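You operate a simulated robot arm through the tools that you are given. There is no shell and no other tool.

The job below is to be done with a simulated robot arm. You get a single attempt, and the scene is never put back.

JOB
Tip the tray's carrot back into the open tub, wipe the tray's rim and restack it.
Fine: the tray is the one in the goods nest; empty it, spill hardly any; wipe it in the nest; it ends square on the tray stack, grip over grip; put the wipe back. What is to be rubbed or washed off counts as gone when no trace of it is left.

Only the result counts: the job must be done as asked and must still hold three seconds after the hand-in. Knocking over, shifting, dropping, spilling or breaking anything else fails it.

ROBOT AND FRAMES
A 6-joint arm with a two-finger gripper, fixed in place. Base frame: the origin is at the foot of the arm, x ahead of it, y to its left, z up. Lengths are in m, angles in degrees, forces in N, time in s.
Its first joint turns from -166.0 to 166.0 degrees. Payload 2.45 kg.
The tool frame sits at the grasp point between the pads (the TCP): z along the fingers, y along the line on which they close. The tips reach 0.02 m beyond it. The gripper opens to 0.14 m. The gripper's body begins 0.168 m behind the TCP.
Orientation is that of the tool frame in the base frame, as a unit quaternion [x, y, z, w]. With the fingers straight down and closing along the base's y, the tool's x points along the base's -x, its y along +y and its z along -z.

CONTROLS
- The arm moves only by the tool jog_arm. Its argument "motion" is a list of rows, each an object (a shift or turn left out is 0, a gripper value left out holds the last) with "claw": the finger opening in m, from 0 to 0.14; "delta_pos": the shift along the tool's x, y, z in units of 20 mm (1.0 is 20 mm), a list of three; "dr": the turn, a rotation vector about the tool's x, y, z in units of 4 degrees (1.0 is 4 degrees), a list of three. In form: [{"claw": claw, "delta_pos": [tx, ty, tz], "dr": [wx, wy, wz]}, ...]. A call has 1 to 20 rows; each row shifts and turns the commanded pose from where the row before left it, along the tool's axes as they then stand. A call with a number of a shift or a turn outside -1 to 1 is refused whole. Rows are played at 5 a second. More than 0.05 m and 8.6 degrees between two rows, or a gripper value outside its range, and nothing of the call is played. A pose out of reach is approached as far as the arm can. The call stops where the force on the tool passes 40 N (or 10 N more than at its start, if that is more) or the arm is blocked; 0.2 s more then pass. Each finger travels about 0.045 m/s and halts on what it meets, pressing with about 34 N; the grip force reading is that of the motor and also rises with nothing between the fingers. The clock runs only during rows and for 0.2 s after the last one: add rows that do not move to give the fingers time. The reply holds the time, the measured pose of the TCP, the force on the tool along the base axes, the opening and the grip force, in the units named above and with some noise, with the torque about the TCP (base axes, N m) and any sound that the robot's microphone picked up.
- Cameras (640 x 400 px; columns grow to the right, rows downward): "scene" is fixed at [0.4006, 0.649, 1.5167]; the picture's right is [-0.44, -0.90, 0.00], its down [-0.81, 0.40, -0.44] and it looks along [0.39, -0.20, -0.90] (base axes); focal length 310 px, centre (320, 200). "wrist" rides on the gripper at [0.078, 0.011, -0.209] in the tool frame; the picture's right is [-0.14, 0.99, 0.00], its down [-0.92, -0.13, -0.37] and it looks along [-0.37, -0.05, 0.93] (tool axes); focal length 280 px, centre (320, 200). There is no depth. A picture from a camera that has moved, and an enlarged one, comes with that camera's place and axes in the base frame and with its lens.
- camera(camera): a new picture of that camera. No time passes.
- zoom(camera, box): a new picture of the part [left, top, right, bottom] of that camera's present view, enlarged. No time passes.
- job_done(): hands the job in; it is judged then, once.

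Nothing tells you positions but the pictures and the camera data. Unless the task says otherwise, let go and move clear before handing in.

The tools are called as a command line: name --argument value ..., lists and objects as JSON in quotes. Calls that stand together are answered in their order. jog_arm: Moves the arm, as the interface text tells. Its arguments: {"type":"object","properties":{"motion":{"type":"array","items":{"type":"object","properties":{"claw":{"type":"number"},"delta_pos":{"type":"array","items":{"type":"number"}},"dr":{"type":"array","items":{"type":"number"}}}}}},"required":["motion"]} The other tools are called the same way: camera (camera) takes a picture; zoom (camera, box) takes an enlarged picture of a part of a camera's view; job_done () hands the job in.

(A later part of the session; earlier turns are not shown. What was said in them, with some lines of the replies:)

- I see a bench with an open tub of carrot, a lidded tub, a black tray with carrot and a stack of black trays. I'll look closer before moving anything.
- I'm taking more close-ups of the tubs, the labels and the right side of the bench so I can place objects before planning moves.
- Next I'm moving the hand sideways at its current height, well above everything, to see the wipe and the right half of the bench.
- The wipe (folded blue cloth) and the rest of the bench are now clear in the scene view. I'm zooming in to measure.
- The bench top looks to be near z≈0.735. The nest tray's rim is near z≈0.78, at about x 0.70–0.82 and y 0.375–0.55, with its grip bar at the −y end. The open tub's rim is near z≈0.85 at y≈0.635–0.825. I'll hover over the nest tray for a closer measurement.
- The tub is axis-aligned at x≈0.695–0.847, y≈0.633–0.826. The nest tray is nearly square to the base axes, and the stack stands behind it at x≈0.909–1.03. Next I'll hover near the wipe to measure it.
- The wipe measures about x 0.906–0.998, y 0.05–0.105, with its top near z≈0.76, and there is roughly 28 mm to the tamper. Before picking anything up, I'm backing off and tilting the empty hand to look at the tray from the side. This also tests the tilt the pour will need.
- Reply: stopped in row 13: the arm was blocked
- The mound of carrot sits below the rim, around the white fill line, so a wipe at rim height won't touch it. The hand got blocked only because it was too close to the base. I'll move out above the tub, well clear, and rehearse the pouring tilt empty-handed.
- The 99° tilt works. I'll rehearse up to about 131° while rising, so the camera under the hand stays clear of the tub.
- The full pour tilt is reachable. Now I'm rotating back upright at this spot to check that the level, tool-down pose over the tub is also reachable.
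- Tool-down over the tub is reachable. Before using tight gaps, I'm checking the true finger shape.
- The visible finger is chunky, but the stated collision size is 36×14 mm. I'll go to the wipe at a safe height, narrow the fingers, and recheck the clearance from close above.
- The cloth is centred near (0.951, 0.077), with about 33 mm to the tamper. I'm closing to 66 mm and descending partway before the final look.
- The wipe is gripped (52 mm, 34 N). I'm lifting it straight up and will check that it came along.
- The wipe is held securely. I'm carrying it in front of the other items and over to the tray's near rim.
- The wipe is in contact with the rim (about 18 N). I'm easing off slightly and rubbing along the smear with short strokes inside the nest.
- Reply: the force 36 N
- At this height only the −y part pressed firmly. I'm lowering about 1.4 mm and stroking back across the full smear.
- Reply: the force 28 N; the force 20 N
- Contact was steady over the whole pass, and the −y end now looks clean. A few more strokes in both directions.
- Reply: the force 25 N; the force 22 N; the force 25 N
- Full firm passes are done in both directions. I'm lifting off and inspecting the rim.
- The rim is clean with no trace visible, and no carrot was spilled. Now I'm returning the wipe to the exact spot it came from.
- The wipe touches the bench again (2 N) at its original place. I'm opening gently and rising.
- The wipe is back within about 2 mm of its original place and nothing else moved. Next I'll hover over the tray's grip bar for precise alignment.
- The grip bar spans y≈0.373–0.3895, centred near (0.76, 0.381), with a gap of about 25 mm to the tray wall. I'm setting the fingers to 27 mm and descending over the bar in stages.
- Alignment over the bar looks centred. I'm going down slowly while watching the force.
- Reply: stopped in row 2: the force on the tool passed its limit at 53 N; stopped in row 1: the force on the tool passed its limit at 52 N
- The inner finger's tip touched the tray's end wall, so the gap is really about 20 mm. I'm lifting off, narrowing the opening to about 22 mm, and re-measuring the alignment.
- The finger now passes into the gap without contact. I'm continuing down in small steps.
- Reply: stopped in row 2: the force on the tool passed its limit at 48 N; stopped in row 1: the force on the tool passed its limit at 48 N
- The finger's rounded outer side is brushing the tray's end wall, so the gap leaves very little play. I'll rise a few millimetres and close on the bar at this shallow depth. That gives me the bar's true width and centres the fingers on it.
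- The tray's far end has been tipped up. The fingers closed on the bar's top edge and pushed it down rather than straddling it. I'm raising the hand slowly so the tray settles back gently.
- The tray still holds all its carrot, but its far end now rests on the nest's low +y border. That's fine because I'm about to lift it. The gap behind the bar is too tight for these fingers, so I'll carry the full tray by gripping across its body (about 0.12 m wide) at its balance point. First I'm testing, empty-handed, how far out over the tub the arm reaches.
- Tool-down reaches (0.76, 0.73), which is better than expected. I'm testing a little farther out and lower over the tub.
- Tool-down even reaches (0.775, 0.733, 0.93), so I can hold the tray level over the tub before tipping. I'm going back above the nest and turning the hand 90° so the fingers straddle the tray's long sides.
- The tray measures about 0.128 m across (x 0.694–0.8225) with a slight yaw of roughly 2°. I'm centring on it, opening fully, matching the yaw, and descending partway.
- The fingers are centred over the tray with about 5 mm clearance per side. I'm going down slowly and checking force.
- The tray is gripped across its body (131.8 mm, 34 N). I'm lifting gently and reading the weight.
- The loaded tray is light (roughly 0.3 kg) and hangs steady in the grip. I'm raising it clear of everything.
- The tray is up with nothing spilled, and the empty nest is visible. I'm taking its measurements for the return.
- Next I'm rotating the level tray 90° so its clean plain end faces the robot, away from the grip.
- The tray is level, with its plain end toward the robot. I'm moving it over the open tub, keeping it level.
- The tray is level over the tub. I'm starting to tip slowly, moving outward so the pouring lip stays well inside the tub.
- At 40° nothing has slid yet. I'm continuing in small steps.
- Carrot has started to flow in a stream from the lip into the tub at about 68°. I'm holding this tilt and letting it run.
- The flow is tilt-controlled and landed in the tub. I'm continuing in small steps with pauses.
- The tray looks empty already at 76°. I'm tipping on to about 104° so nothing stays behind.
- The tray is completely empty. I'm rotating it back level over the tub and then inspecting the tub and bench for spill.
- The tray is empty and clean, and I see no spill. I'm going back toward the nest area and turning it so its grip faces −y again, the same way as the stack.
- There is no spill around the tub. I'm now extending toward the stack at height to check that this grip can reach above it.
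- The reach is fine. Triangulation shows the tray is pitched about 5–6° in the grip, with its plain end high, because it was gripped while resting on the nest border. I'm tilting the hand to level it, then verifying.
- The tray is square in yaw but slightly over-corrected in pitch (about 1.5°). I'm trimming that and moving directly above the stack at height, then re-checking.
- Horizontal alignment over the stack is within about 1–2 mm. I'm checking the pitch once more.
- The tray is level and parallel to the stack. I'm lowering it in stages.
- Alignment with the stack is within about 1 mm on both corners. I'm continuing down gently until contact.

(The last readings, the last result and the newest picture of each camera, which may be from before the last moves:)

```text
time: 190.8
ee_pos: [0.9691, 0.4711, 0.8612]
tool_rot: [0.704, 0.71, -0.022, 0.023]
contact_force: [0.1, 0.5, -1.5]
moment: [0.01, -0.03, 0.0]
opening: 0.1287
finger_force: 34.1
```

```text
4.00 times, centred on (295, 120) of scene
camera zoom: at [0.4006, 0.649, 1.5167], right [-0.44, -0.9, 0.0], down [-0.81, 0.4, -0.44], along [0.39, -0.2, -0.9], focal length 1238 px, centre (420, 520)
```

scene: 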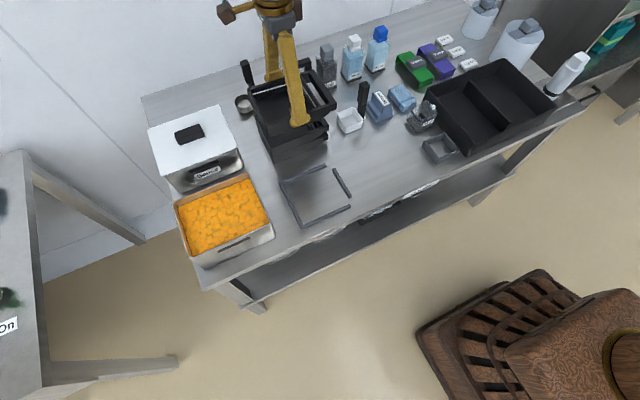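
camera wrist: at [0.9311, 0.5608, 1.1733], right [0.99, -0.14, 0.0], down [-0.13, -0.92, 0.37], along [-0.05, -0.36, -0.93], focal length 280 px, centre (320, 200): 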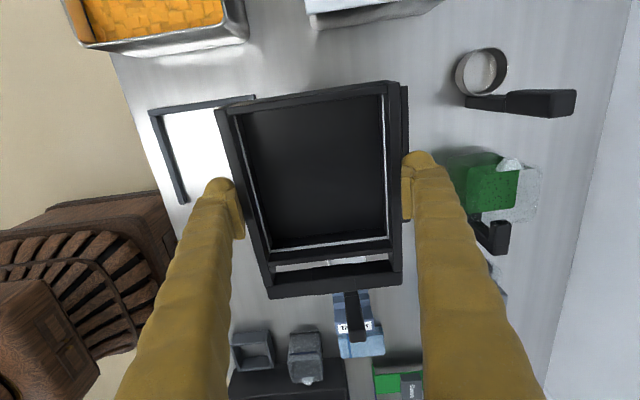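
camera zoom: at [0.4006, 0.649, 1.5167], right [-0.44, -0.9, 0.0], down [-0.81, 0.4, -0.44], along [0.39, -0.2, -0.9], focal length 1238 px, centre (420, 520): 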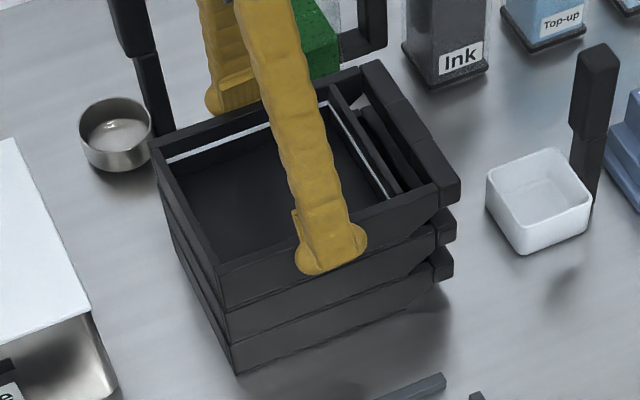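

jog_arm --motion '[{"delta_pos": [0.0048, 0, 0.075]}, {}]'

jog_arm --motion '[{"delta_pos": [0.0048, 0, 0.075]}, {}]'

zoom --camera "scene" --box '[250, 110, 350, 170]'

```text
time: 191.4
ee_pos: [0.9691, 0.4721, 0.8603]
tool_rot: [0.704, 0.71, -0.022, 0.024]
contact_force: [-1.1, -0.2, -0.1]
moment: [0.0, 0.02, 0.0]
opening: 0.1287
finger_force: 33.7
```

```text
time: 192.0
ee_pos: [0.9692, 0.4725, 0.8601]
tool_rot: [0.704, 0.71, -0.021, 0.024]
contact_force: [-2.2, -1.4, 8.8]
moment: [-0.53, 0.36, -0.01]
opening: 0.1286
finger_force: 33.9
```

```text
6.40 times, centred on (300, 140) of scene
camera zoom: at [0.4006, 0.649, 1.5167], right [-0.44, -0.9, 0.0], down [-0.81, 0.4, -0.44], along [0.39, -0.2, -0.9], focal length 1980 px, centre (448, 584)
```

zoom: 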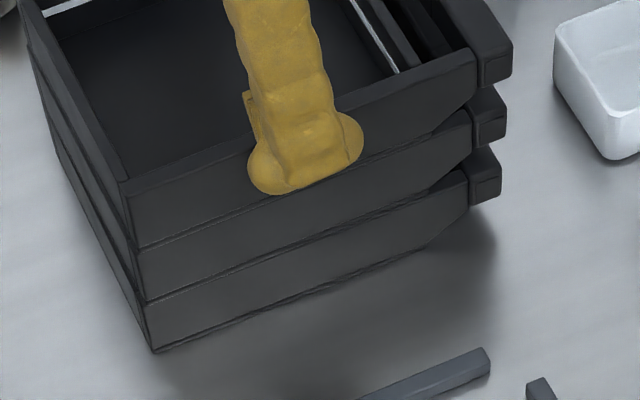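

The tray has landed on the stack (contact at its near grip corner, about 9 N). Before opening, I'm checking the far finger's clearance to the pitcher.

camera --camera "wrist"

zoom --camera "wrist" --box '[380, 100, 540, 260]'

zoom --camera "scene" --box '[260, 50, 350, 110]'

```text
taken
camera wrist: at [0.9786, 0.5657, 1.0637], right [0.99, -0.13, 0.01], down [-0.12, -0.9, 0.43], along [-0.05, -0.42, -0.9], focal length 280 px, centre (320, 200)
```

wrist: 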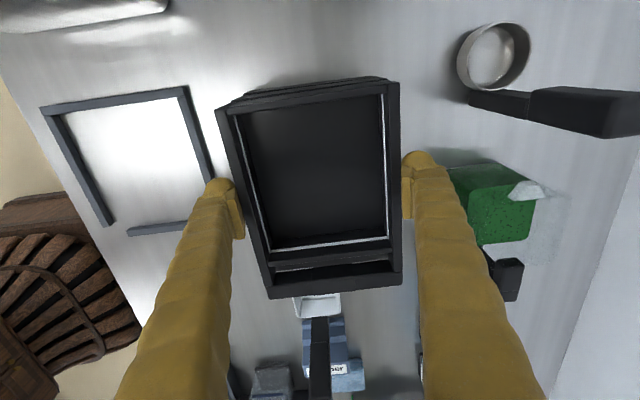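

```text
2.50 times, centred on (460, 180) of wrist
camera zoom: at [0.9786, 0.5657, 1.0637], right [0.99, -0.13, 0.01], down [-0.12, -0.9, 0.43], along [-0.05, -0.42, -0.9], focal length 701 px, centre (-30, 250)
```

zoom: 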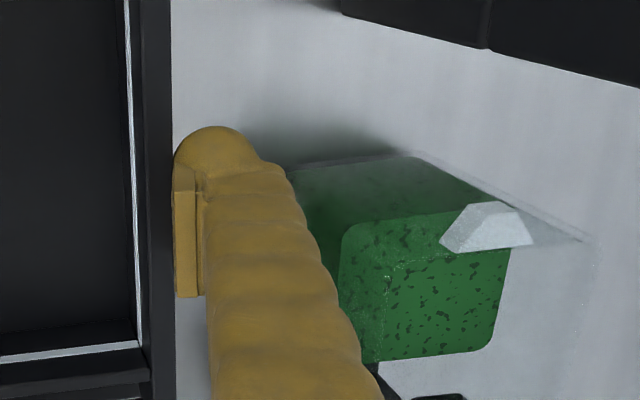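

```text
6.67 times, centred on (305, 80) of scene
camera zoom: at [0.4006, 0.649, 1.5167], right [-0.44, -0.9, 0.0], down [-0.81, 0.4, -0.44], along [0.39, -0.2, -0.9], focal length 2063 px, centre (420, 1000)
```

zoom: 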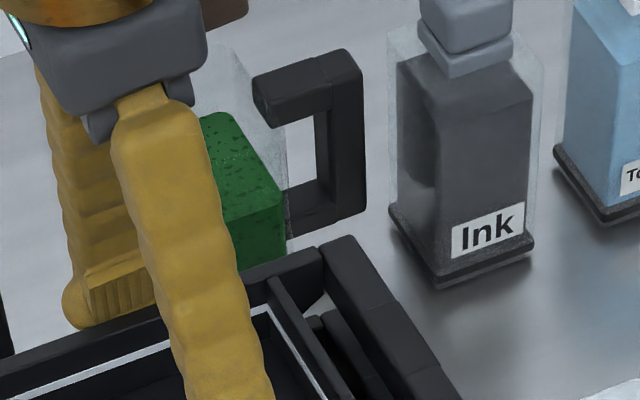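

The far finger has about 5 cm of clearance to the pitcher. I'm easing the press slightly and opening the fingers.

jog_arm --motion '[{"delta_pos": [-0.001, 0, -0.02]}, {"claw": 0.13}, {"claw": 0.132}, {"claw": 0.135}, {"claw": 0.138}, {"claw": 0.138}]'

zoom --camera "scene" --box '[240, 70, 350, 170]'

zoom --camera "wrist" --box '[200, 50, 430, 310]'

```text
time: 193.4
ee_pos: [0.9697, 0.4725, 0.8596]
tool_rot: [0.704, 0.709, -0.021, 0.024]
contact_force: [0.6, -0.1, 0.6]
moment: [-0.01, -0.02, 0.05]
opening: 0.138
finger_force: 0.1
```

```text
4.00 times, centred on (295, 120) of scene
camera zoom: at [0.4006, 0.649, 1.5167], right [-0.44, -0.9, 0.0], down [-0.81, 0.4, -0.44], along [0.39, -0.2, -0.9], focal length 1238 px, centre (420, 520)
```

zoom: 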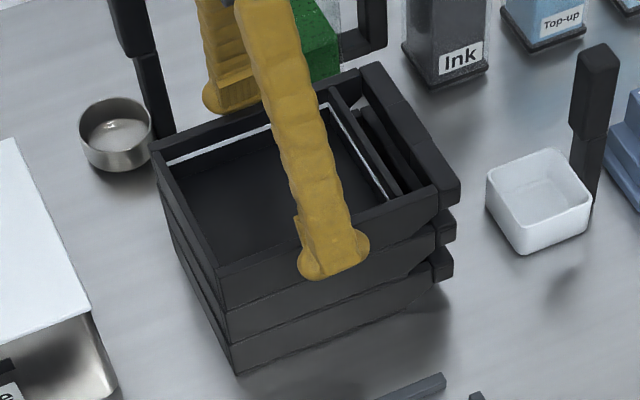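

```text
1.54 times, centred on (315, 180) of wrist
camera zoom: at [0.9786, 0.5658, 1.0635], right [0.99, -0.13, 0.01], down [-0.12, -0.9, 0.43], along [-0.05, -0.42, -0.9], focal length 431 px, centre (328, 231)
```

zoom: 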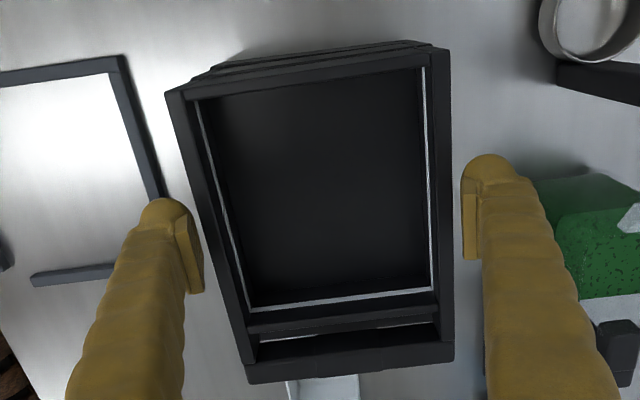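

The tray is released and seated. I'm rising straight up with small initial steps.

jog_arm --motion '[{"delta_pos": [-0.013, 0, -0.2]}, {"delta_pos": [-0.026, 0, -0.4]}, {"delta_pos": [-0.045, 0, -0.7]}, {"delta_pos": [-0.064, 0, -0.998]}, {"delta_pos": [-0.064, 0, -0.998]}, {"delta_pos": [-0.064, 0, -0.998]}, {"delta_pos": [-0.064, 0, -0.998]}, {"dr": [0, 0.91, 0]}, {}]'

camera --camera "scene"

camera --camera "wrist"

```text
time: 195.4
ee_pos: [0.969, 0.4721, 0.9663]
tool_rot: [0.704, 0.71, 0.0, 0.001]
contact_force: [-0.1, 0.5, 0.0]
moment: [-0.01, -0.01, 0.0]
opening: 0.138
finger_force: 0.0
```

```text
taken
```

scene: 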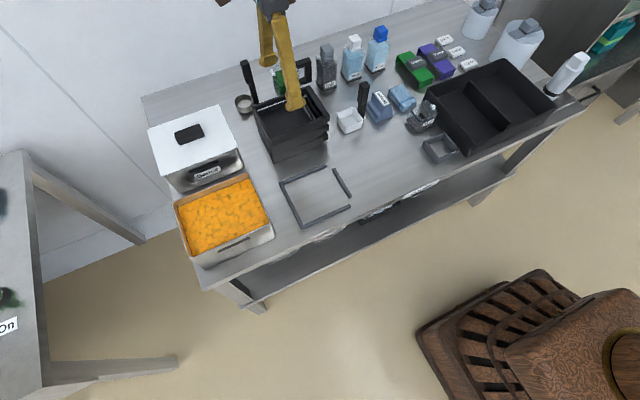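

```text
taken
camera wrist: at [0.979, 0.5527, 1.1763], right [0.99, -0.13, 0.0], down [-0.12, -0.92, 0.37], along [-0.05, -0.37, -0.93], focal length 280 px, centre (320, 200)
```

wrist: 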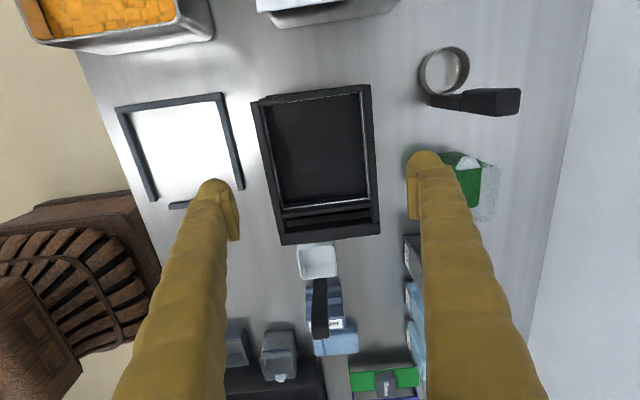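

Now I'm withdrawing the hand toward the robot for a final inspection.

jog_arm --motion '[{"delta_pos": [0, -0.5, -0.5]}, {"delta_pos": [0, -1, -0.5]}, {"delta_pos": [0, -1, 0]}, {"delta_pos": [0, -1, 0]}, {"delta_pos": [0, -1, 0]}, {"delta_pos": [0, -1, 0]}, {"delta_pos": [0, -1, 0]}, {"delta_pos": [0, -1, 0]}, {"delta_pos": [0, -1, 0]}, {"delta_pos": [0, -1, 0]}, {"delta_pos": [0, -1, 0]}, {"delta_pos": [0, -1, 0]}, {"delta_pos": [0, -1, 0]}, {"delta_pos": [-1, -1, 0]}, {"delta_pos": [-1, -1, 0]}, {"delta_pos": [-1, -1, 0]}, {"delta_pos": [-1, -1, 0]}, {"delta_pos": [-1, -1, 0]}, {"delta_pos": [-1, -1, 0]}, {"delta_pos": [-1, 0, 0]}]'

camera --camera "scene"

zoom --camera "scene" --box '[240, 70, 350, 170]'

zoom --camera "scene" --box '[150, 150, 310, 290]'

zoom --camera "scene" --box '[340, 60, 500, 160]'

zoom --camera "scene" --box '[260, 150, 380, 240]'

```text
time: 199.6
ee_pos: [0.6002, 0.3293, 0.9849]
tool_rot: [0.704, 0.71, 0.001, 0.001]
contact_force: [-0.4, -0.9, -0.9]
moment: [-0.02, 0.04, 0.0]
opening: 0.1379
finger_force: 0.0
```

```text
taken
```

scene: 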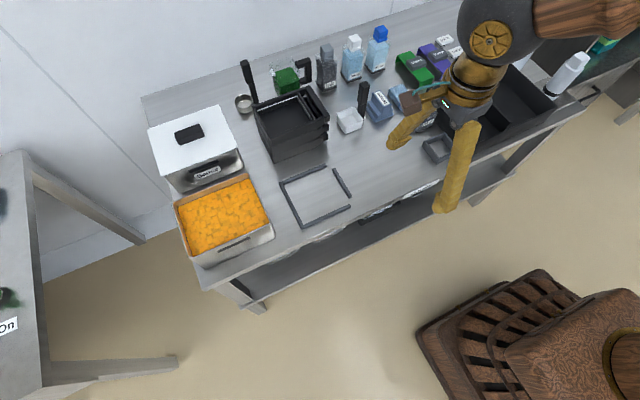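

```text
4.00 times, centred on (295, 120) of scene
camera zoom: at [0.4006, 0.649, 1.5167], right [-0.44, -0.9, 0.0], down [-0.81, 0.4, -0.44], along [0.39, -0.2, -0.9], focal length 1238 px, centre (420, 520)
```

zoom: 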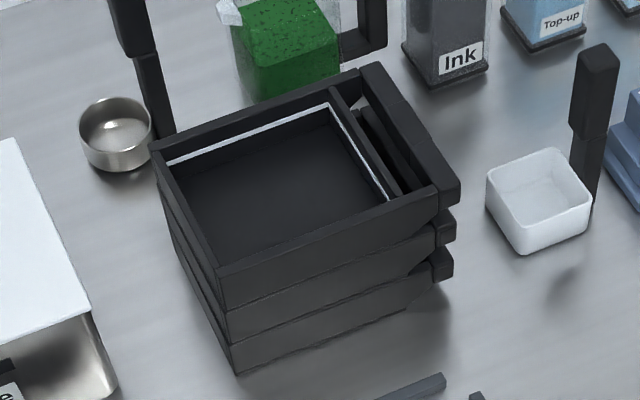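

```text
2.86 times, centred on (230, 220) of scene
camera zoom: at [0.4006, 0.649, 1.5167], right [-0.44, -0.9, 0.0], down [-0.81, 0.4, -0.44], along [0.39, -0.2, -0.9], focal length 884 px, centre (577, 143)
```

zoom: 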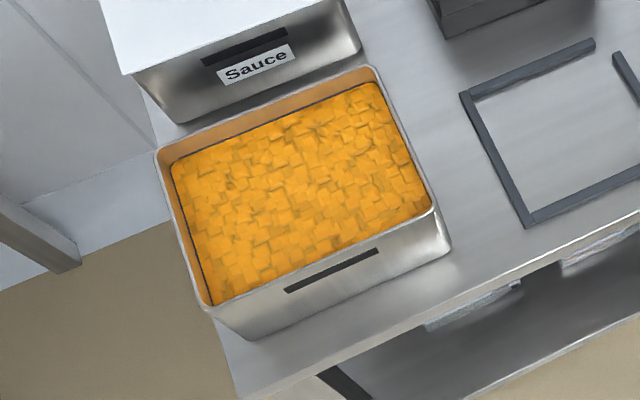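

```text
4.00 times, centred on (420, 110) of scene
camera zoom: at [0.4006, 0.649, 1.5167], right [-0.44, -0.9, 0.0], down [-0.81, 0.4, -0.44], along [0.39, -0.2, -0.9], focal length 1238 px, centre (-80, 560)
```

zoom: 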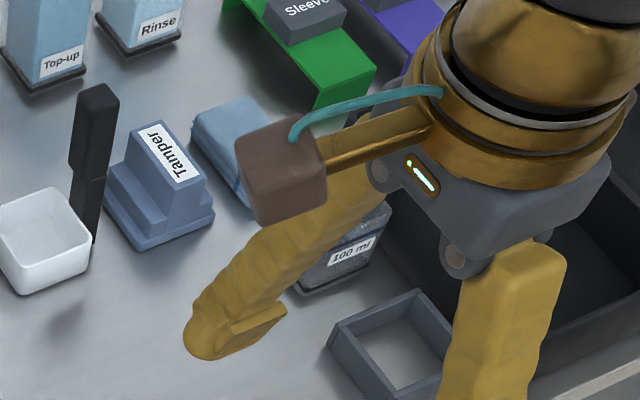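

```text
4.44 times, centred on (320, 195) of scene
camera zoom: at [0.4006, 0.649, 1.5167], right [-0.44, -0.9, 0.0], down [-0.81, 0.4, -0.44], along [0.39, -0.2, -0.9], focal length 1375 px, centre (320, 222)
```

zoom: 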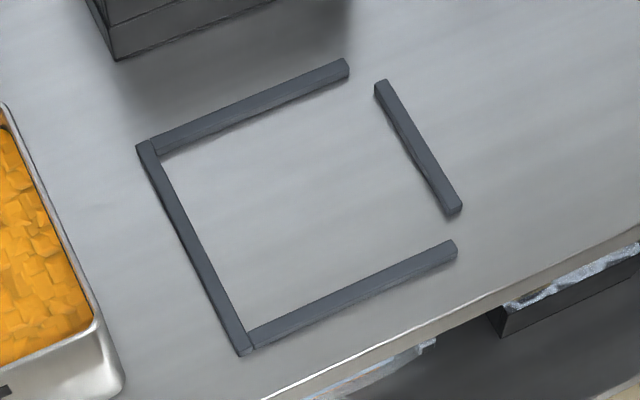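

zoom --camera "scene" --box '[255, 105, 345, 165]'

zoom --camera "scene" --box '[250, 80, 330, 130]'

camera --camera "wrist"

```text
6.67 times, centred on (300, 135) of scene
camera zoom: at [0.4006, 0.649, 1.5167], right [-0.44, -0.9, 0.0], down [-0.81, 0.4, -0.44], along [0.39, -0.2, -0.9], focal length 2063 px, centre (453, 633)
```

zoom: 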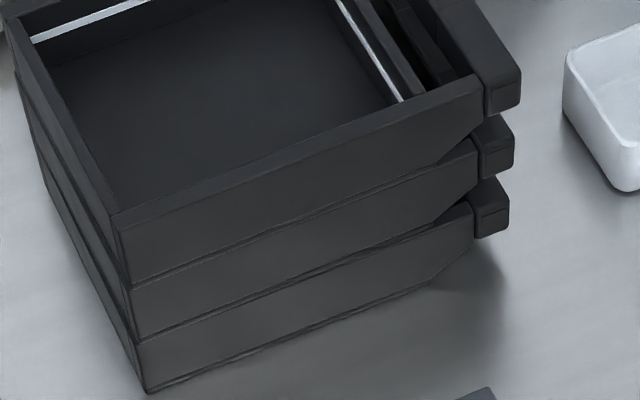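

```text
8.00 times, centred on (290, 105) of scene
camera zoom: at [0.4006, 0.649, 1.5167], right [-0.44, -0.9, 0.0], down [-0.81, 0.4, -0.44], along [0.39, -0.2, -0.9], focal length 2476 px, centre (560, 960)
```

zoom: 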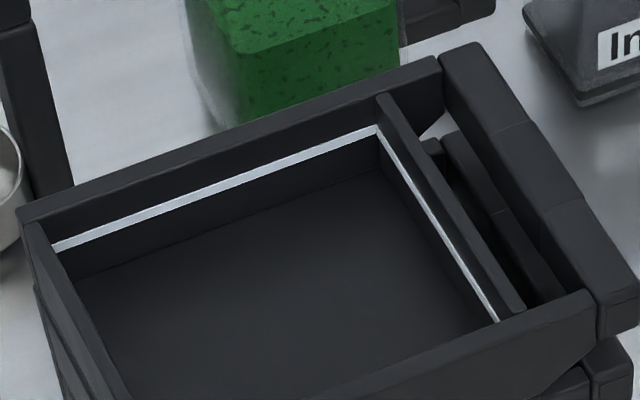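

```text
taken
camera wrist: at [0.6106, 0.4091, 1.1947], right [0.99, -0.13, 0.0], down [-0.12, -0.92, 0.37], along [-0.05, -0.37, -0.93], focal length 280 px, centre (320, 200)
```

wrist: 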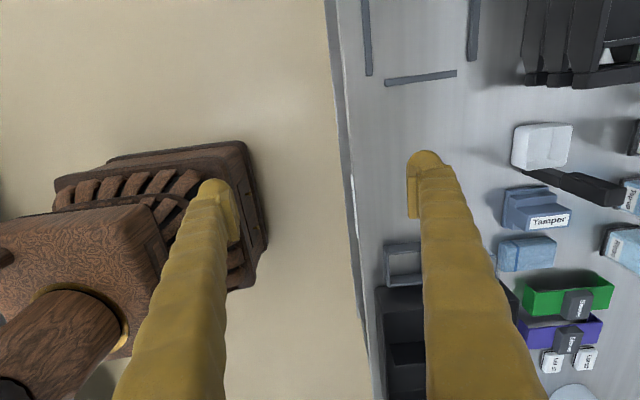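

zoom --camera "scene" --box '[265, 112, 335, 150]'

zoom --camera "wrist" --box '[480, 180, 620, 290]'

```text
9.14 times, centred on (300, 131) of scene
camera zoom: at [0.4006, 0.649, 1.5167], right [-0.44, -0.9, 0.0], down [-0.81, 0.4, -0.44], along [0.39, -0.2, -0.9], focal length 2829 px, centre (503, 831)
```

zoom: 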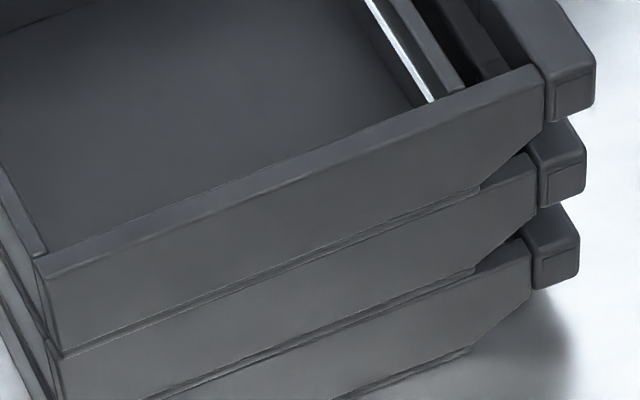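

```text
3.64 times, centred on (550, 235) of wrist
camera zoom: at [0.6106, 0.4091, 1.1947], right [0.99, -0.13, 0.0], down [-0.12, -0.92, 0.37], along [-0.05, -0.37, -0.93], focal length 1020 px, centre (-516, 73)
```

zoom: 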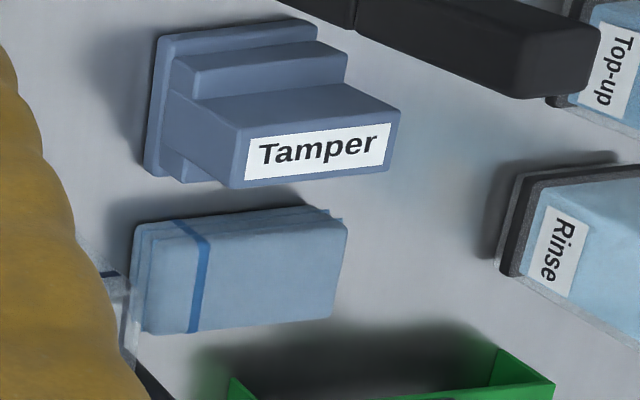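

The tray is empty, its rim is clean, and it sits square on the stack with grip over grip. The wipe is back in its place, the carrot is in the open tub with no spill visible, and nothing else has moved. The hand is clear, so I'm handing in.

job_done

```text
The job is handed in.
```

I finished the job and handed it in; I haven't been told the verdict.

- **Carrot:** the tray was tipped over the open tub and is empty. I saw no spill on the bench or around the tub.
- **Rim:** I wiped the smear off while the tray was still in the nest, before tipping. No trace showed then, or on the stacked tray at the end.
- **Stack:** the tray sits on top of the other two with its grip over theirs. Its corners lined up to about 1 mm just before I set it down.
- **Wipe:** it is back beside the tamper, within about 2 mm of where it was.

My first try at gripping the tray by its bar failed. The fingers pressed the bar down and tipped the far end of the full tray up onto the nest's border. No carrot came out, and I then carried the tray by gripping across its sides.

I saw nothing else on the bench moved.
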